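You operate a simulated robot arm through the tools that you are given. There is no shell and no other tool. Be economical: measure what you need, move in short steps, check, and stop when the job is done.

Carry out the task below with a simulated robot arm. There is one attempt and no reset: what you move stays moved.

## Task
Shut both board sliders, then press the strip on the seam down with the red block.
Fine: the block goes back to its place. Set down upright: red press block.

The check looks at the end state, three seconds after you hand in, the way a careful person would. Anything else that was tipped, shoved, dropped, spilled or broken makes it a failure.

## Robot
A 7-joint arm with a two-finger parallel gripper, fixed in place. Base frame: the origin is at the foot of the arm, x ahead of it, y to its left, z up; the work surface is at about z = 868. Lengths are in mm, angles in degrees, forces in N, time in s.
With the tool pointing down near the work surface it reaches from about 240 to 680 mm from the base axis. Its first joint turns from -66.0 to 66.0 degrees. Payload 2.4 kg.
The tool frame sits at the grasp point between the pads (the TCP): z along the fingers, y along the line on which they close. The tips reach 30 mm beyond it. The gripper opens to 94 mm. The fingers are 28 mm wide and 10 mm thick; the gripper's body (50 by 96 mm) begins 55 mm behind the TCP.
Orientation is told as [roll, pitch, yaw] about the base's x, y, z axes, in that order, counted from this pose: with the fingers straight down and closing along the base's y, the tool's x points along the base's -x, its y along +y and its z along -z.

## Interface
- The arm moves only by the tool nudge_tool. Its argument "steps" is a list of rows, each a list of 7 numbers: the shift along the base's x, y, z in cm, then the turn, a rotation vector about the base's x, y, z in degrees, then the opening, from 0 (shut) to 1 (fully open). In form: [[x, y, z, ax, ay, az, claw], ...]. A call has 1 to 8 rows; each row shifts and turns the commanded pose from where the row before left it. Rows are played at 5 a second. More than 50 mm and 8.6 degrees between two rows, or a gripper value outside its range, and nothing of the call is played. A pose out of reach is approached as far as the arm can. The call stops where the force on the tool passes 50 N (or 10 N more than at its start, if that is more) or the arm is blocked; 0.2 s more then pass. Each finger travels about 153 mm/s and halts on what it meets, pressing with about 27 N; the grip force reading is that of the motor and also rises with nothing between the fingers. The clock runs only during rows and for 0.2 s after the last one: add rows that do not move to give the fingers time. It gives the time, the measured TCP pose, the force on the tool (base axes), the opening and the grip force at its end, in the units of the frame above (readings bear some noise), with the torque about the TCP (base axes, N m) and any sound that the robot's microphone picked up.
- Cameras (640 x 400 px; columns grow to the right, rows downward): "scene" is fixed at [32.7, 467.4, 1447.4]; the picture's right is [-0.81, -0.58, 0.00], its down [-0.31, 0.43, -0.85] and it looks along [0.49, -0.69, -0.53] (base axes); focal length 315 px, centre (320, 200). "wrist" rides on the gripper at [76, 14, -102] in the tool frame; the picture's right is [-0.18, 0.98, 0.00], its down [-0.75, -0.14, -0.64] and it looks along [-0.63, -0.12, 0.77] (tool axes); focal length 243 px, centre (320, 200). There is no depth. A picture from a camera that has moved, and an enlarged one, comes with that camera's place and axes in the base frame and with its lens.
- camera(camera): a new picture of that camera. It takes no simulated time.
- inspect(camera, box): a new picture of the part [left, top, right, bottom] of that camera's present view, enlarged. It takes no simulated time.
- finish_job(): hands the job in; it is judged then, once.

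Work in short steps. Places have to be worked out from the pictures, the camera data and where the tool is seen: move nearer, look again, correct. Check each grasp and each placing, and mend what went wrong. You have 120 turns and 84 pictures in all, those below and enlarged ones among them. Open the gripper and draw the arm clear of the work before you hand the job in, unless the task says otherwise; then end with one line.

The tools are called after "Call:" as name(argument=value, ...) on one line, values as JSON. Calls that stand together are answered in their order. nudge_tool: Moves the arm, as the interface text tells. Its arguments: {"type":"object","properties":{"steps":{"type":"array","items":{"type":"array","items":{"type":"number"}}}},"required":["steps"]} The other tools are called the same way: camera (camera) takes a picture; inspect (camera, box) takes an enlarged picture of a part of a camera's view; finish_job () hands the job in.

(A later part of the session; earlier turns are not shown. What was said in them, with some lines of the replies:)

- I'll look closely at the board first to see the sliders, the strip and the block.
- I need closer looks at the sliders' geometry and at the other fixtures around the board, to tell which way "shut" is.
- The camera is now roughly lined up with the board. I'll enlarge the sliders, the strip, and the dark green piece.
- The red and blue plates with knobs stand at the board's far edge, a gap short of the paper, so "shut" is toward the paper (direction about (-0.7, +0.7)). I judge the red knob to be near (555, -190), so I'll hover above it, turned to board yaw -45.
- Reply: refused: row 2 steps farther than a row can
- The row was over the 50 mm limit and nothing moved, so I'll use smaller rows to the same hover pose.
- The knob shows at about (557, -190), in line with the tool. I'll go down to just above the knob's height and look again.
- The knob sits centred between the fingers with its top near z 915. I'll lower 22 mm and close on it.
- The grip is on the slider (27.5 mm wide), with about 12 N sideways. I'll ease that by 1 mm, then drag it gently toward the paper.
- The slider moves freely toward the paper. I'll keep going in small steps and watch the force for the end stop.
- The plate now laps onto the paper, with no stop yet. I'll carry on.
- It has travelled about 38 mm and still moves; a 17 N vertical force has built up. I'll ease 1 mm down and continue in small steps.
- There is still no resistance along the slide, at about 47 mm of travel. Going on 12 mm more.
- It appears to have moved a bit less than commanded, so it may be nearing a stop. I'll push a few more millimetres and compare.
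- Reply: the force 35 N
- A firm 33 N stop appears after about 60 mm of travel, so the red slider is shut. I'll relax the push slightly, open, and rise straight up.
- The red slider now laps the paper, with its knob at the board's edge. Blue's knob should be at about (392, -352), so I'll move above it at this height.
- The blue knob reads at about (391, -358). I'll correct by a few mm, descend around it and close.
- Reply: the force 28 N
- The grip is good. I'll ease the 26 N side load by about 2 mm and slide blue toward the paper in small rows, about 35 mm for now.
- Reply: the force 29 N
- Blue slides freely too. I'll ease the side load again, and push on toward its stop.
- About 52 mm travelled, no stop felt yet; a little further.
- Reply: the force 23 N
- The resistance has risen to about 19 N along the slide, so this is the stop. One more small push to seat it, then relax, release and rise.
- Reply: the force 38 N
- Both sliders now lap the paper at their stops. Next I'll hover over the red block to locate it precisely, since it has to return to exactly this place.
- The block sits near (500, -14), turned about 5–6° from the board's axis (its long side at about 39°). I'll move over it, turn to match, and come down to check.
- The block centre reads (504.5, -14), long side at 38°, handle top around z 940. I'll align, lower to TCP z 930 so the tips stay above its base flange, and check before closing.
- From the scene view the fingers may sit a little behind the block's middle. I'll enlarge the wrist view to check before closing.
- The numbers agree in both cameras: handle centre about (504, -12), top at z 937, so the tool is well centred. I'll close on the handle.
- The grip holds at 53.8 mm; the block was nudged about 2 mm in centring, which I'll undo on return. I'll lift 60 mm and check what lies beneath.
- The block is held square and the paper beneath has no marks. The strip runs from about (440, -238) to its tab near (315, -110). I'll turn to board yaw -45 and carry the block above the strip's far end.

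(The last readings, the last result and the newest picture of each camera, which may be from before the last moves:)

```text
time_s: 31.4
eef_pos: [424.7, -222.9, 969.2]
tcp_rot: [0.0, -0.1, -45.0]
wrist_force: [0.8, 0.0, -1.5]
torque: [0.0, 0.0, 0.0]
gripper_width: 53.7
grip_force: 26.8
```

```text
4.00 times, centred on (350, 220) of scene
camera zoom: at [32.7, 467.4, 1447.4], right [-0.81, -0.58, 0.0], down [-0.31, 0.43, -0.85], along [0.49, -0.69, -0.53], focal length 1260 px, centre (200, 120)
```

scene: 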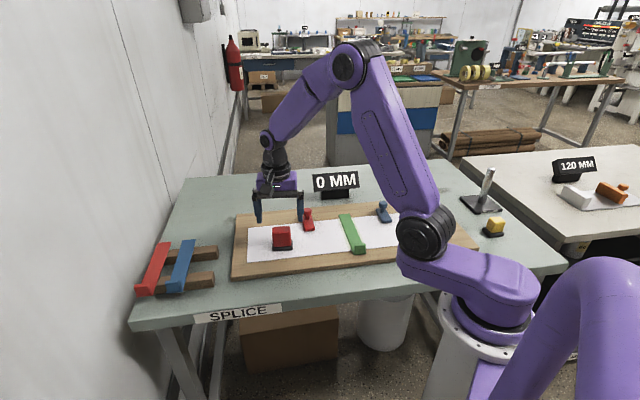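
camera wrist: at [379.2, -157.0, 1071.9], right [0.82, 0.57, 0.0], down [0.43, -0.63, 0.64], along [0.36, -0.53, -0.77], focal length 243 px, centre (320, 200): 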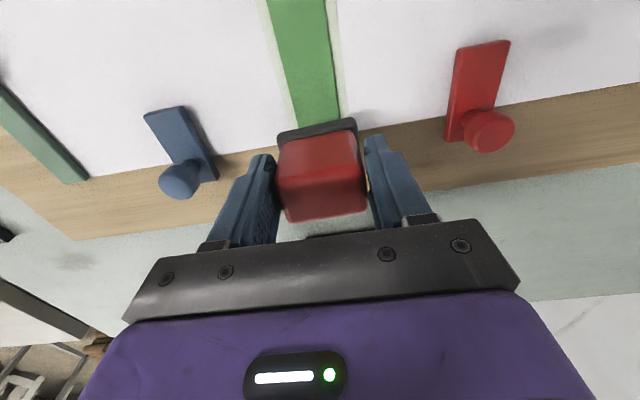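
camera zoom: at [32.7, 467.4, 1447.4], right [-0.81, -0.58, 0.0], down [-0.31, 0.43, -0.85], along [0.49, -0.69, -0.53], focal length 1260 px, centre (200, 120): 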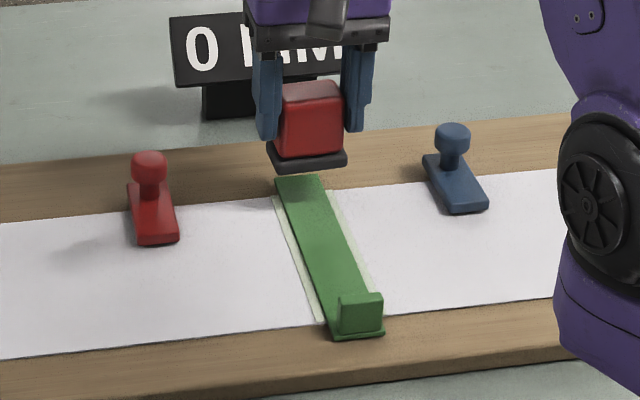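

The block is centred over the strip within about 1 mm. I'll lower toward contact (expected near TCP z 934), finishing in fine steps.

Call:
nudge_tool(steps=[[0, 0, -1.5, 0, 0, 0, 0.3], [0, 0, -1.0, 0, 0, 0, 0.3], [0, 0, -0.4, 0, 0, 0, 0.3], [0, 0, -0.2, 0, 0, 0, 0.3], [0, 0, -0.2, 0, 0, 0, 0.3], [0, 0, 0, 0, 0, 0, 0.3]])

Call:
inspect(camera="scene", box=[310, 180, 390, 230])

```text
time_s: 32.8
eef_pos: [424.8, -222.4, 936.8]
tcp_rot: [0.0, 0.0, -45.0]
wrist_force: [0.5, 0.2, -1.8]
torque: [0.0, 0.0, -0.02]
gripper_width: 53.9
grip_force: 26.8
```

```text
8.00 times, centred on (350, 205) of scene
camera zoom: at [32.7, 467.4, 1447.4], right [-0.81, -0.58, 0.0], down [-0.31, 0.43, -0.85], along [0.49, -0.69, -0.53], focal length 2519 px, centre (80, 160)
```

zoom: 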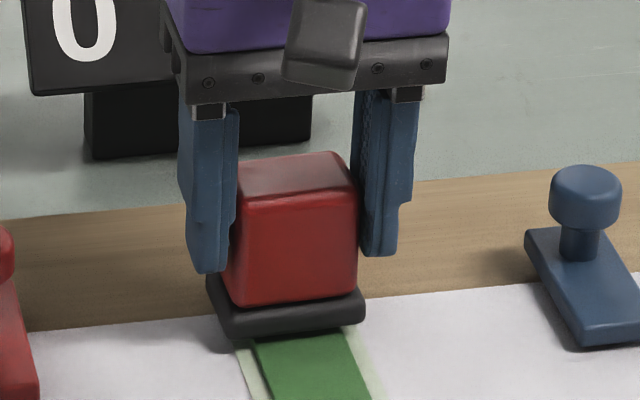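

No contact yet but very near. I'll press on in 1 mm steps and watch the vertical force.

Call:
nudge_tool(steps=[[0, 0, -0.1, 0, 0, 0, 0.2], [0, 0, -0.1, 0, 0, 0, 0.2], [0, 0, -0.1, 0, 0, 0, 0.2], [0, 0, 0, 0, 0, 0, 0.2]])

```text
time_s: 33.8
eef_pos: [423.9, -220.9, 934.6]
tcp_rot: [0.0, -0.1, -45.0]
wrist_force: [-0.2, -0.9, -1.2]
torque: [0.03, 0.01, 0.01]
gripper_width: 53.7
grip_force: 26.7
```

Call:
nudge_tool(steps=[[0, 0, -0.1, 0, 0, 0, 0.2], [0, 0, -0.1, 0, 0, 0, 0.2], [0, 0, 0, 0, 0, 0, 0.2]])

```text
time_s: 34.6
eef_pos: [425.2, -222.5, 934.7]
tcp_rot: [0.1, -0.2, -44.9]
wrist_force: [-1.8, 0.7, 16.8]
torque: [0.16, 0.04, -0.03]
gripper_width: 53.8
grip_force: 27.1
```

Contact: 17 N upward at TCP z about 934. I'll press 1 mm harder and hold.

Call:
nudge_tool(steps=[[0, 0, -0.1, 0, 0, 0, 0.2], [0, 0, 0, 0, 0, 0, 0.2], [0, 0, 0, 0, 0, 0, 0.2]])

Call:
inspect(camera="scene", box=[310, 180, 390, 230])

```text
time_s: 35.4
eef_pos: [424.6, -223.2, 932.7]
tcp_rot: [0.0, -0.3, -45.0]
wrist_force: [0.0, -2.3, 23.2]
torque: [-0.19, -0.23, 0.01]
gripper_width: 54.0
grip_force: 27.0
```

```text
8.00 times, centred on (350, 205) of scene
camera zoom: at [32.3, 467.6, 1447.3], right [-0.81, -0.58, 0.0], down [-0.31, 0.43, -0.85], along [0.49, -0.69, -0.53], focal length 2519 px, centre (80, 160)
```

zoom: 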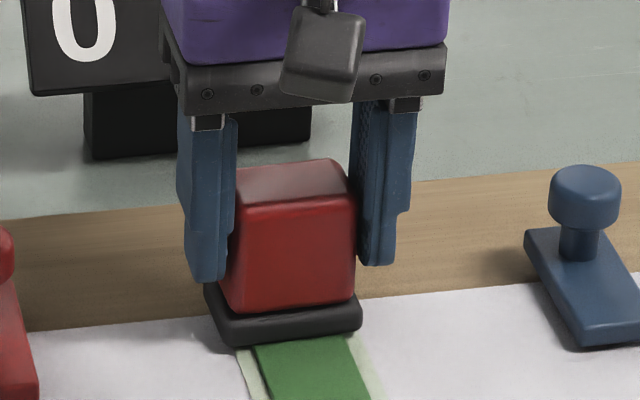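

Pressing at 23 N and the block stays firm in the grip. I'll lift 6 mm, step 28 mm along the strip toward the tab, and press the same way.

Call:
nudge_tool(steps=[[0, 0, 0.6, 0, 0, 0, 0.2], [-2, 2, 0, 0, 0, 0, 0.2], [0, 0, -0.3, 0, 0, 0, 0.2], [0, 0, -0.2, 0, 0, 0, 0.2], [0, 0, -0.1, 0, 0, 0, 0.2], [0, 0, 0, 0, 0, 0, 0.2], [0, 0, 0, 0, 0, 0, 0.2]])

Call:
inspect(camera="scene", box=[310, 190, 390, 240])

```text
time_s: 37.0
eef_pos: [406.0, -202.5, 932.7]
tcp_rot: [0.1, -0.2, -45.0]
wrist_force: [-2.3, 2.3, 22.0]
torque: [-0.13, -0.08, -0.01]
gripper_width: 53.8
grip_force: 26.7
```

```text
8.00 times, centred on (350, 215) of scene
camera zoom: at [32.3, 467.6, 1447.3], right [-0.81, -0.58, 0.0], down [-0.31, 0.43, -0.85], along [0.49, -0.69, -0.53], focal length 2519 px, centre (80, 80)
```

zoom: 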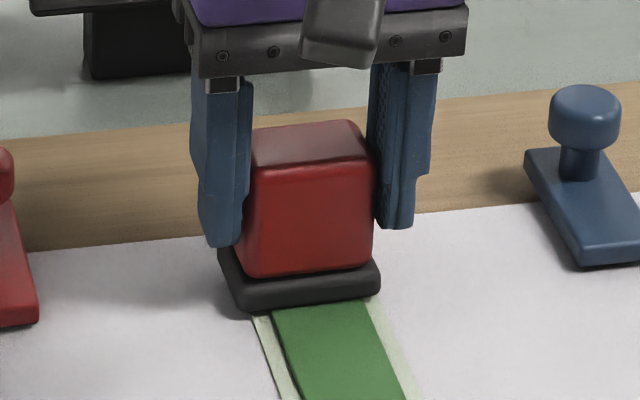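

Good: 22 N on the strip again. On to the next spot.

Call:
nudge_tool(steps=[[0, 0, 0.6, 0, 0, 0, 0.2], [-2, 2, 0, 0, 0, 0, 0.2], [0, 0, -0.3, 0, 0, 0, 0.2], [0, 0, -0.2, 0, 0, 0, 0.2], [0, 0, -0.1, 0, 0, 0, 0.2], [0, 0, 0, 0, 0, 0, 0.2], [0, 0, 0, 0, 0, 0, 0.2]])

Call:
camera(camera="wrist")

```text
time_s: 38.6
eef_pos: [384.6, -181.9, 931.6]
tcp_rot: [0.0, -0.3, -45.0]
wrist_force: [-3.5, 4.1, 22.6]
torque: [-0.05, -0.06, 0.01]
gripper_width: 53.6
grip_force: 27.1
```

```text
37 pictures are left
camera wrist: at [341.0, -116.8, 1034.2], right [0.82, 0.57, 0.0], down [0.43, -0.63, 0.64], along [0.36, -0.53, -0.77], focal length 243 px, centre (320, 200)
```

wrist: 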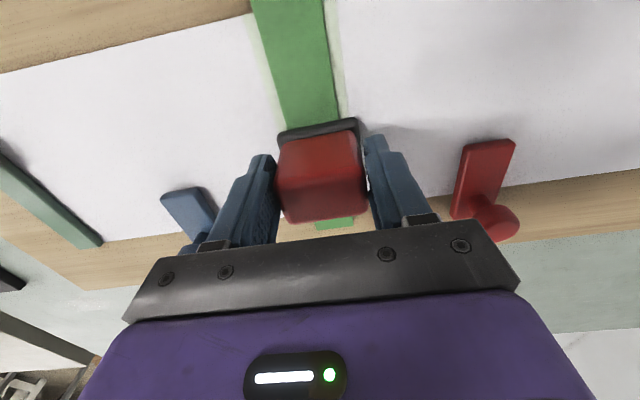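

The middle of the seam is pressed at 23 N, and the block still covers the strip. Next spot.

Call:
nudge_tool(steps=[[0, 0, 0.6, 0, 0, 0, 0.2], [-2, 2, 0, 0, 0, 0, 0.2], [0, 0, -0.3, 0, 0, 0, 0.2], [0, 0, -0.2, 0, 0, 0, 0.2], [0, 0, -0.1, 0, 0, 0, 0.2], [0, 0, 0, 0, 0, 0, 0.2], [0, 0, 0, 0, 0, 0, 0.2]])

Call:
inspect(camera="scene", box=[310, 205, 390, 255])

Call:
inspect(camera="wrist", box=[240, 0, 440, 125])

```text
time_s: 40.2
eef_pos: [365.3, -161.1, 931.1]
tcp_rot: [0.0, -0.2, -45.0]
wrist_force: [-2.9, -0.5, 20.8]
torque: [-0.24, -0.14, -0.04]
gripper_width: 53.7
grip_force: 27.0
```

```text
8.00 times, centred on (350, 230) of scene
camera zoom: at [32.3, 467.6, 1447.4], right [-0.81, -0.58, 0.0], down [-0.31, 0.43, -0.85], along [0.49, -0.69, -0.53], focal length 2519 px, centre (80, -40)
```

zoom: 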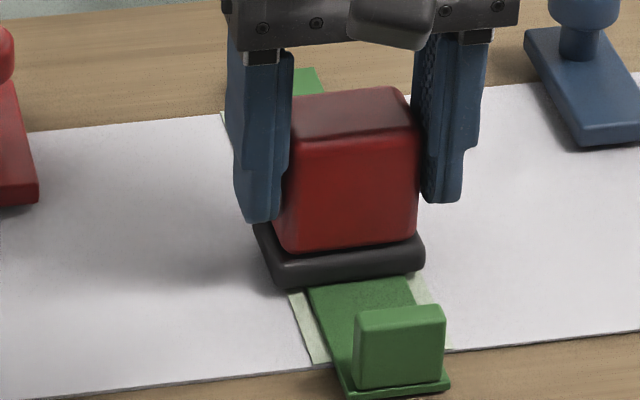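

```text
3.20 times, centred on (340, 62) of wrist
camera zoom: at [320.7, -96.6, 1034.1], right [0.82, 0.57, 0.0], down [0.43, -0.63, 0.64], along [0.37, -0.53, -0.76], focal length 776 px, centre (256, 640)
```

zoom: 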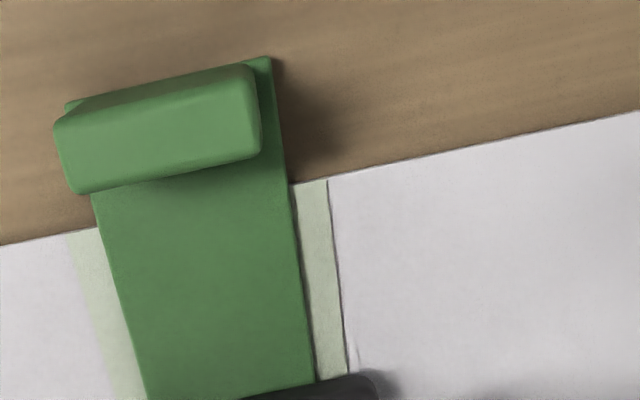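

About 34 mm of seam remains before the paper's edge, and the tab stands some 15 mm beyond that. I'll step 32 mm for the last press, staying clear of the tab.

Call:
nudge_tool(steps=[[0, 0, 0.6, 0, 0, 0, 0.2], [-2.26, 2.26, 0, 0, 0, 0, 0.2], [0, 0, -0.3, 0, 0, 0, 0.2], [0, 0, -0.2, 0, 0, 0, 0.2], [0, 0, -0.1, 0, 0, 0, 0.2], [0, 0, 0, 0, 0, 0, 0.2], [0, 0, 0, 0, 0, 0, 0.2]])

Call:
inspect(camera="scene", box=[310, 205, 390, 255])

```text
time_s: 41.8
eef_pos: [341.9, -139.9, 931.5]
tcp_rot: [0.1, -0.1, -45.0]
wrist_force: [-2.0, 2.6, 23.6]
torque: [-0.2, -0.23, -0.02]
gripper_width: 53.6
grip_force: 27.5
```

```text
8.00 times, centred on (350, 230) of scene
camera zoom: at [32.3, 467.6, 1447.3], right [-0.81, -0.58, 0.0], down [-0.31, 0.43, -0.85], along [0.49, -0.69, -0.53], focal length 2519 px, centre (80, -40)
```

zoom: 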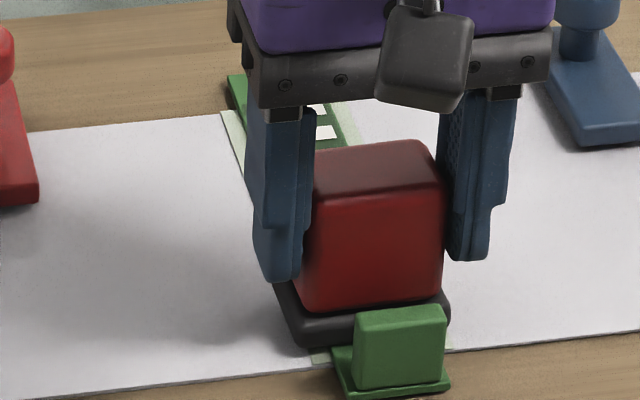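

White marks have appeared on the strip behind the block, which look like pressed indicators. I'll lift clear and look at the whole strip.

Call:
nudge_tool(steps=[[0, 0, 1, 0, 0, 0, 0.2], [0, 0, 4, 0, 0, 0, 0.2], [2.5, 2.5, 3, 0, 0, 0, 0.2], [2.5, 2.5, 1, 0, 0, 0, 0.2], [2, 2, 0, 0, 0, 0, 0.2], [0, 0, 0, 0, 0, 0, 0.2]])

Call:
inspect(camera="scene", box=[290, 190, 410, 265])

```text
time_s: 43.2
eef_pos: [411.0, -68.3, 1020.1]
tcp_rot: [-0.1, 0.0, -44.9]
wrist_force: [0.2, -0.5, 0.2]
torque: [-0.01, -0.02, -0.01]
gripper_width: 53.6
grip_force: 27.2
```

```text
5.33 times, centred on (350, 228) of scene
camera zoom: at [32.7, 467.4, 1447.4], right [-0.81, -0.58, 0.0], down [-0.31, 0.43, -0.85], along [0.49, -0.69, -0.53], focal length 1679 px, centre (160, 53)
```

zoom: 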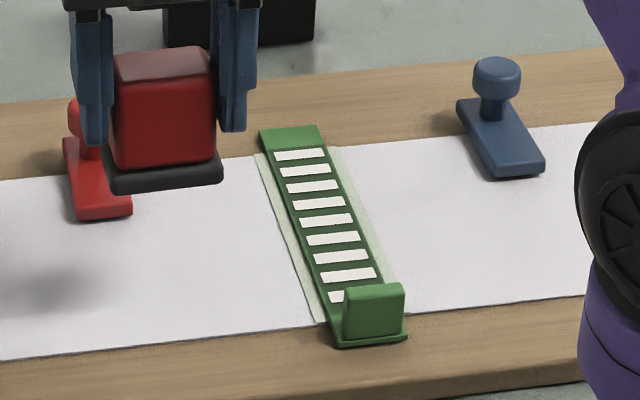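

All nine marks show evenly along the strip: it is pressed down over its full length. Now I'll carry the block back to its place at about (502.5, -14), yaw -52.

Call:
nudge_tool(steps=[[3.05, 1.8, 0, 0, 0, -3.5, 0.2], [3.05, 1.8, 0, 0, 0, -3.5, 0.2], [3.05, 1.81, -1, 0, 0, 0, 0.2], [0, 0, -3.5, 0, 0, 0, 0.2], [0, 0, -3, 0, 0, 0, 0.2], [0, 0, 0, 0, 0, 0, 0.2]])

Call:
camera(camera="wrist")

Call:
inspect(camera="scene", box=[250, 210, 330, 260])

```text
time_s: 44.6
eef_pos: [503.7, -13.4, 947.0]
tcp_rot: [0.0, -0.1, -52.0]
wrist_force: [-0.6, -0.4, -0.9]
torque: [0.0, 0.04, 0.04]
gripper_width: 53.7
grip_force: 27.1
```

```text
32 pictures are left
camera wrist: at [468.7, 57.1, 1049.3], right [0.89, 0.46, 0.0], down [0.35, -0.68, 0.64], along [0.3, -0.57, -0.77], focal length 243 px, centre (320, 200)
```

wrist: 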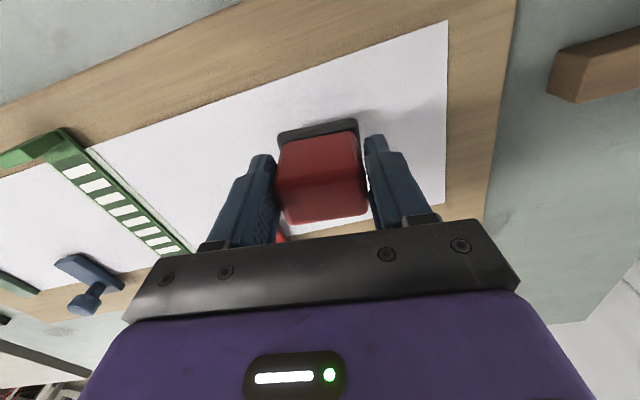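

```text
8.00 times, centred on (290, 235) of scene
camera zoom: at [32.7, 467.4, 1447.4], right [-0.81, -0.58, 0.0], down [-0.31, 0.43, -0.85], along [0.49, -0.69, -0.53], focal length 2519 px, centre (560, -80)
```

zoom: 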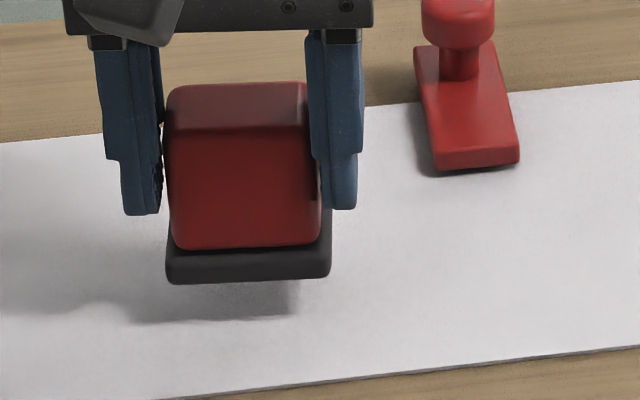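

Against the original view the block sits about 2.5 mm too far along its long side, with angle matching. I'll correct by (-2, -1.4) mm and lower most of the way.

Call:
nudge_tool(steps=[[-0.2, -0.14, -0.8, 0, 0, 0, 0.2], [0, 0, -0.4, 0, 0, 0, 0.2], [0, 0, -0.2, 0, 0, 0, 0.2], [0, 0, 0, 0, 0, 0, 0.2]])

Call:
inspect(camera="scene", box=[250, 210, 330, 260])

```text
time_s: 45.6
eef_pos: [499.6, -16.6, 932.3]
tcp_rot: [0.0, 0.0, -52.0]
wrist_force: [0.4, 0.2, -1.2]
torque: [0.0, 0.03, 0.02]
gripper_width: 53.8
grip_force: 27.0
```

```text
8.00 times, centred on (290, 235) of scene
camera zoom: at [32.7, 467.4, 1447.4], right [-0.81, -0.58, 0.0], down [-0.31, 0.43, -0.85], along [0.49, -0.69, -0.53], focal length 2519 px, centre (560, -80)
```

zoom: 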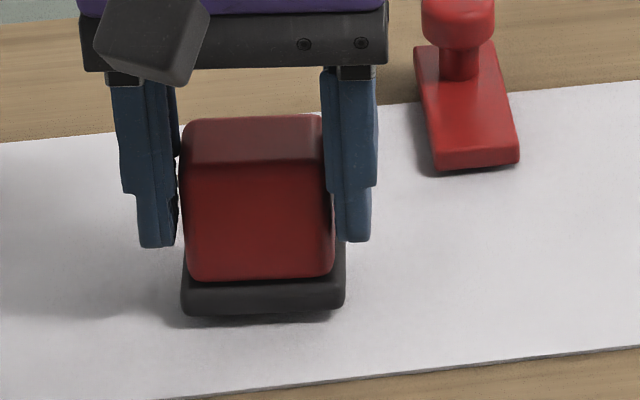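

Now within about 1 mm; I'll shift back a touch and lower in 1 mm steps until contact.

Call:
nudge_tool(steps=[[0.09, 0.06, -0.1, 0, 0, 0, 0.2], [0, 0, -0.1, 0, 0, 0, 0.2], [0, 0, -0.1, 0, 0, 0, 0.2], [0, 0, 0, 0, 0, 0, 0.2]])

Call:
inspect(camera="scene", box=[250, 210, 330, 260])

```text
time_s: 46.6
eef_pos: [502.1, -15.4, 929.5]
tcp_rot: [0.1, 0.0, -51.9]
wrist_force: [0.2, -0.1, -1.6]
torque: [0.02, 0.02, 0.04]
gripper_width: 53.8
grip_force: 26.9
```

```text
8.00 times, centred on (290, 235) of scene
camera zoom: at [32.7, 467.4, 1447.4], right [-0.81, -0.58, 0.0], down [-0.31, 0.43, -0.85], along [0.49, -0.69, -0.53], focal length 2519 px, centre (560, -80)
```

zoom: 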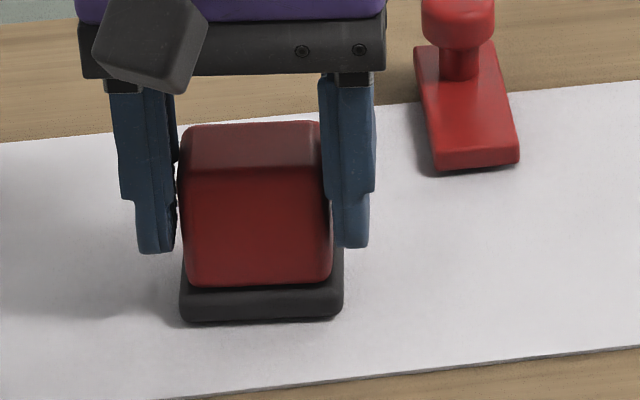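

Lateral position matches within about 0.5 mm; still about 2–3 mm above the paper. Lowering more.

Call:
nudge_tool(steps=[[0.03, 0.02, -0.1, 0, 0, 0, 0.2], [0, 0, -0.1, 0, 0, 0, 0.2], [0, 0, 0, 0, 0, 0, 0.2]])

```text
time_s: 47.4
eef_pos: [503.0, -15.5, 928.7]
tcp_rot: [0.2, -0.1, -52.1]
wrist_force: [-6.9, 1.0, 13.2]
torque: [0.02, -0.15, 0.0]
gripper_width: 53.7
grip_force: 26.4
```

Contact at 13 N: the block rests on the paper. I'll compare with its original look before releasing.

Call:
inspect(camera="scene", box=[250, 210, 330, 260])

```text
8.00 times, centred on (290, 235) of scene
camera zoom: at [32.3, 467.5, 1447.4], right [-0.81, -0.58, 0.0], down [-0.31, 0.43, -0.85], along [0.49, -0.69, -0.53], focal length 2519 px, centre (560, -80)
```

zoom: 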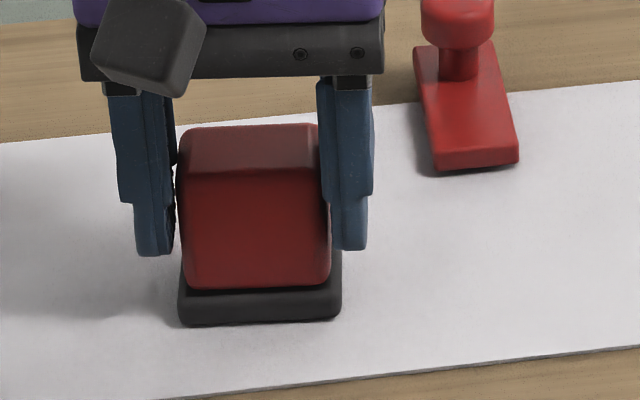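

Columns match, but the block sits about 2.5 mm too far from the camera. I'll lift 3 mm, shift by (-1.5, +2) mm, and set it down again.

Call:
nudge_tool(steps=[[0, 0, 0.4, 0, 0, 0, 0.2], [-0.15, 0.2, 0, 0, 0, 0, 0.2], [0, 0, -0.2, 0, 0, 0, 0.2], [0, 0, -0.15, 0, 0, 0, 0.2], [0, 0, 0, 0, 0, 0, 0.2]])

Call:
inspect(camera="scene", box=[250, 210, 330, 260])

```text
time_s: 48.6
eef_pos: [502.0, -13.9, 927.0]
tcp_rot: [0.2, -0.1, -52.0]
wrist_force: [-4.1, -0.5, 10.7]
torque: [-0.05, -0.22, -0.04]
gripper_width: 53.8
grip_force: 27.2
```

```text
8.00 times, centred on (290, 235) of scene
camera zoom: at [32.3, 467.4, 1447.4], right [-0.81, -0.58, 0.0], down [-0.31, 0.43, -0.85], along [0.49, -0.69, -0.53], focal length 2519 px, centre (560, -80)
```

zoom: 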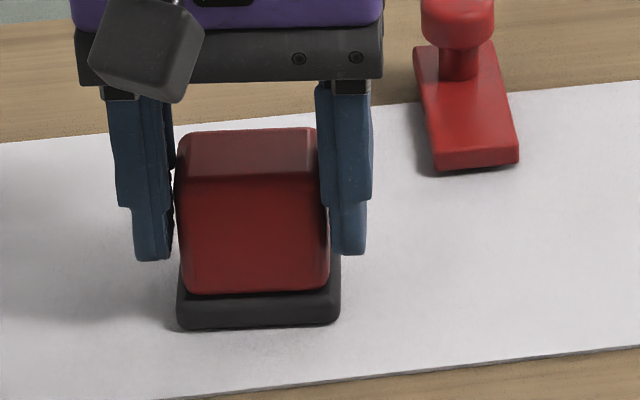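

It now matches the original image to a pixel or so. I'll relax the push, open, and rise straight up.

Call:
nudge_tool(steps=[[0, 0, 0.1, 0, 0, 0, 0.2], [0, 0, 0, 0, 0, 0, 0.65], [0, 0, 0, 0, 0, 0, 0.9], [0, 0, 0, 0, 0, 0, 1], [0, 0, 3, 0, 0, 0, 1], [0, 0, 4, 0, 0, 0, 1], [0, 0, 4.5, 0, 0, 0, 1], [0, 0, 4.5, 0, 0, 0, 1]])

Call:
inspect(camera="scene", box=[250, 210, 330, 260])

Call:
nudge_tool(steps=[[-2, -1, 4, 0, 0, 0, 1], [-2, -1, 4, 0, 0, 0, 1], [-2, -1, 3, 0, 0, 0, 1], [0, 0, 0, 0, 0, 0, 1]])

Call:
camera(camera="scene")

Call:
camera(camera="wrist")

```text
time_s: 50.4
eef_pos: [499.9, -15.5, 1090.3]
tcp_rot: [0.0, 0.0, -51.9]
wrist_force: [0.2, -0.4, -0.3]
torque: [0.01, -0.01, -0.01]
gripper_width: 94.2
grip_force: 0.0
```

```text
8.00 times, centred on (290, 235) of scene
camera zoom: at [32.6, 467.4, 1447.4], right [-0.81, -0.58, 0.0], down [-0.31, 0.43, -0.85], along [0.49, -0.69, -0.53], focal length 2519 px, centre (560, -80)
```

zoom: 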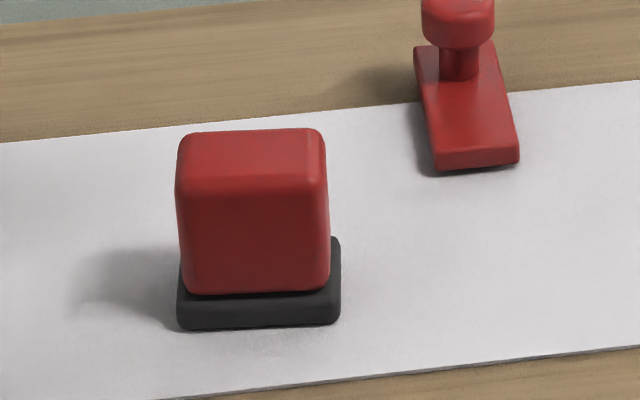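

```text
time_s: 51.4
eef_pos: [442.9, -42.7, 1199.3]
tcp_rot: [-0.1, 0.0, -52.0]
wrist_force: [-0.6, 0.5, -0.2]
torque: [0.02, -0.02, 0.01]
gripper_width: 94.4
grip_force: 0.1
```

```text
25 pictures are left
```

scene: 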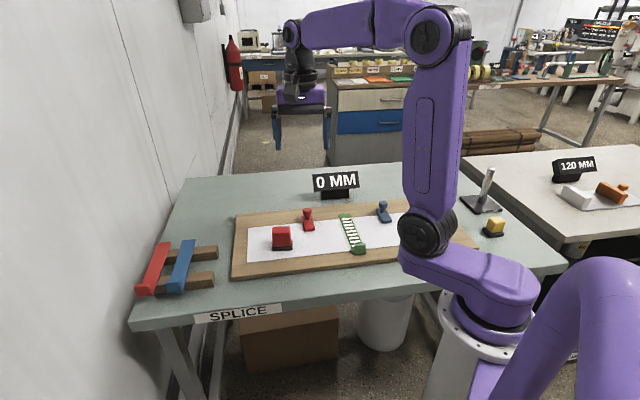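

```text
24 pictures are left
camera wrist: at [407.0, 27.1, 1301.8], right [0.89, 0.46, 0.0], down [0.35, -0.68, 0.64], along [0.3, -0.57, -0.77], focal length 243 px, centre (320, 200)
```

wrist: 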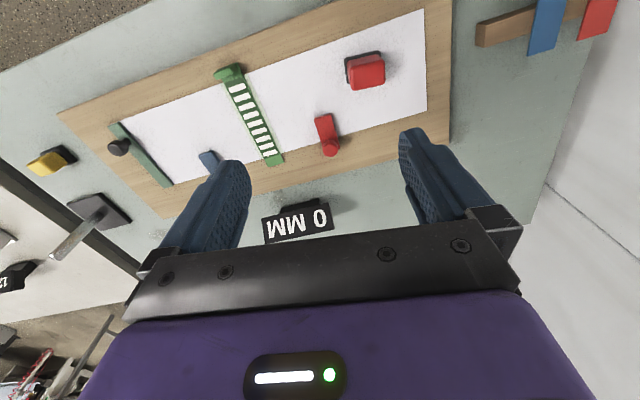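

Both sliders are at their stops, the strip shows its marks along its full length, and the block stands upright in its place. Everything else is untouched and the arm is clear with the gripper open, so I'm handing in.

Call:
finish_job()

```text
The job is handed in.
```

I shut both board sliders, pressed the seam strip down along its full length with the red block, and set the block back upright in its place.
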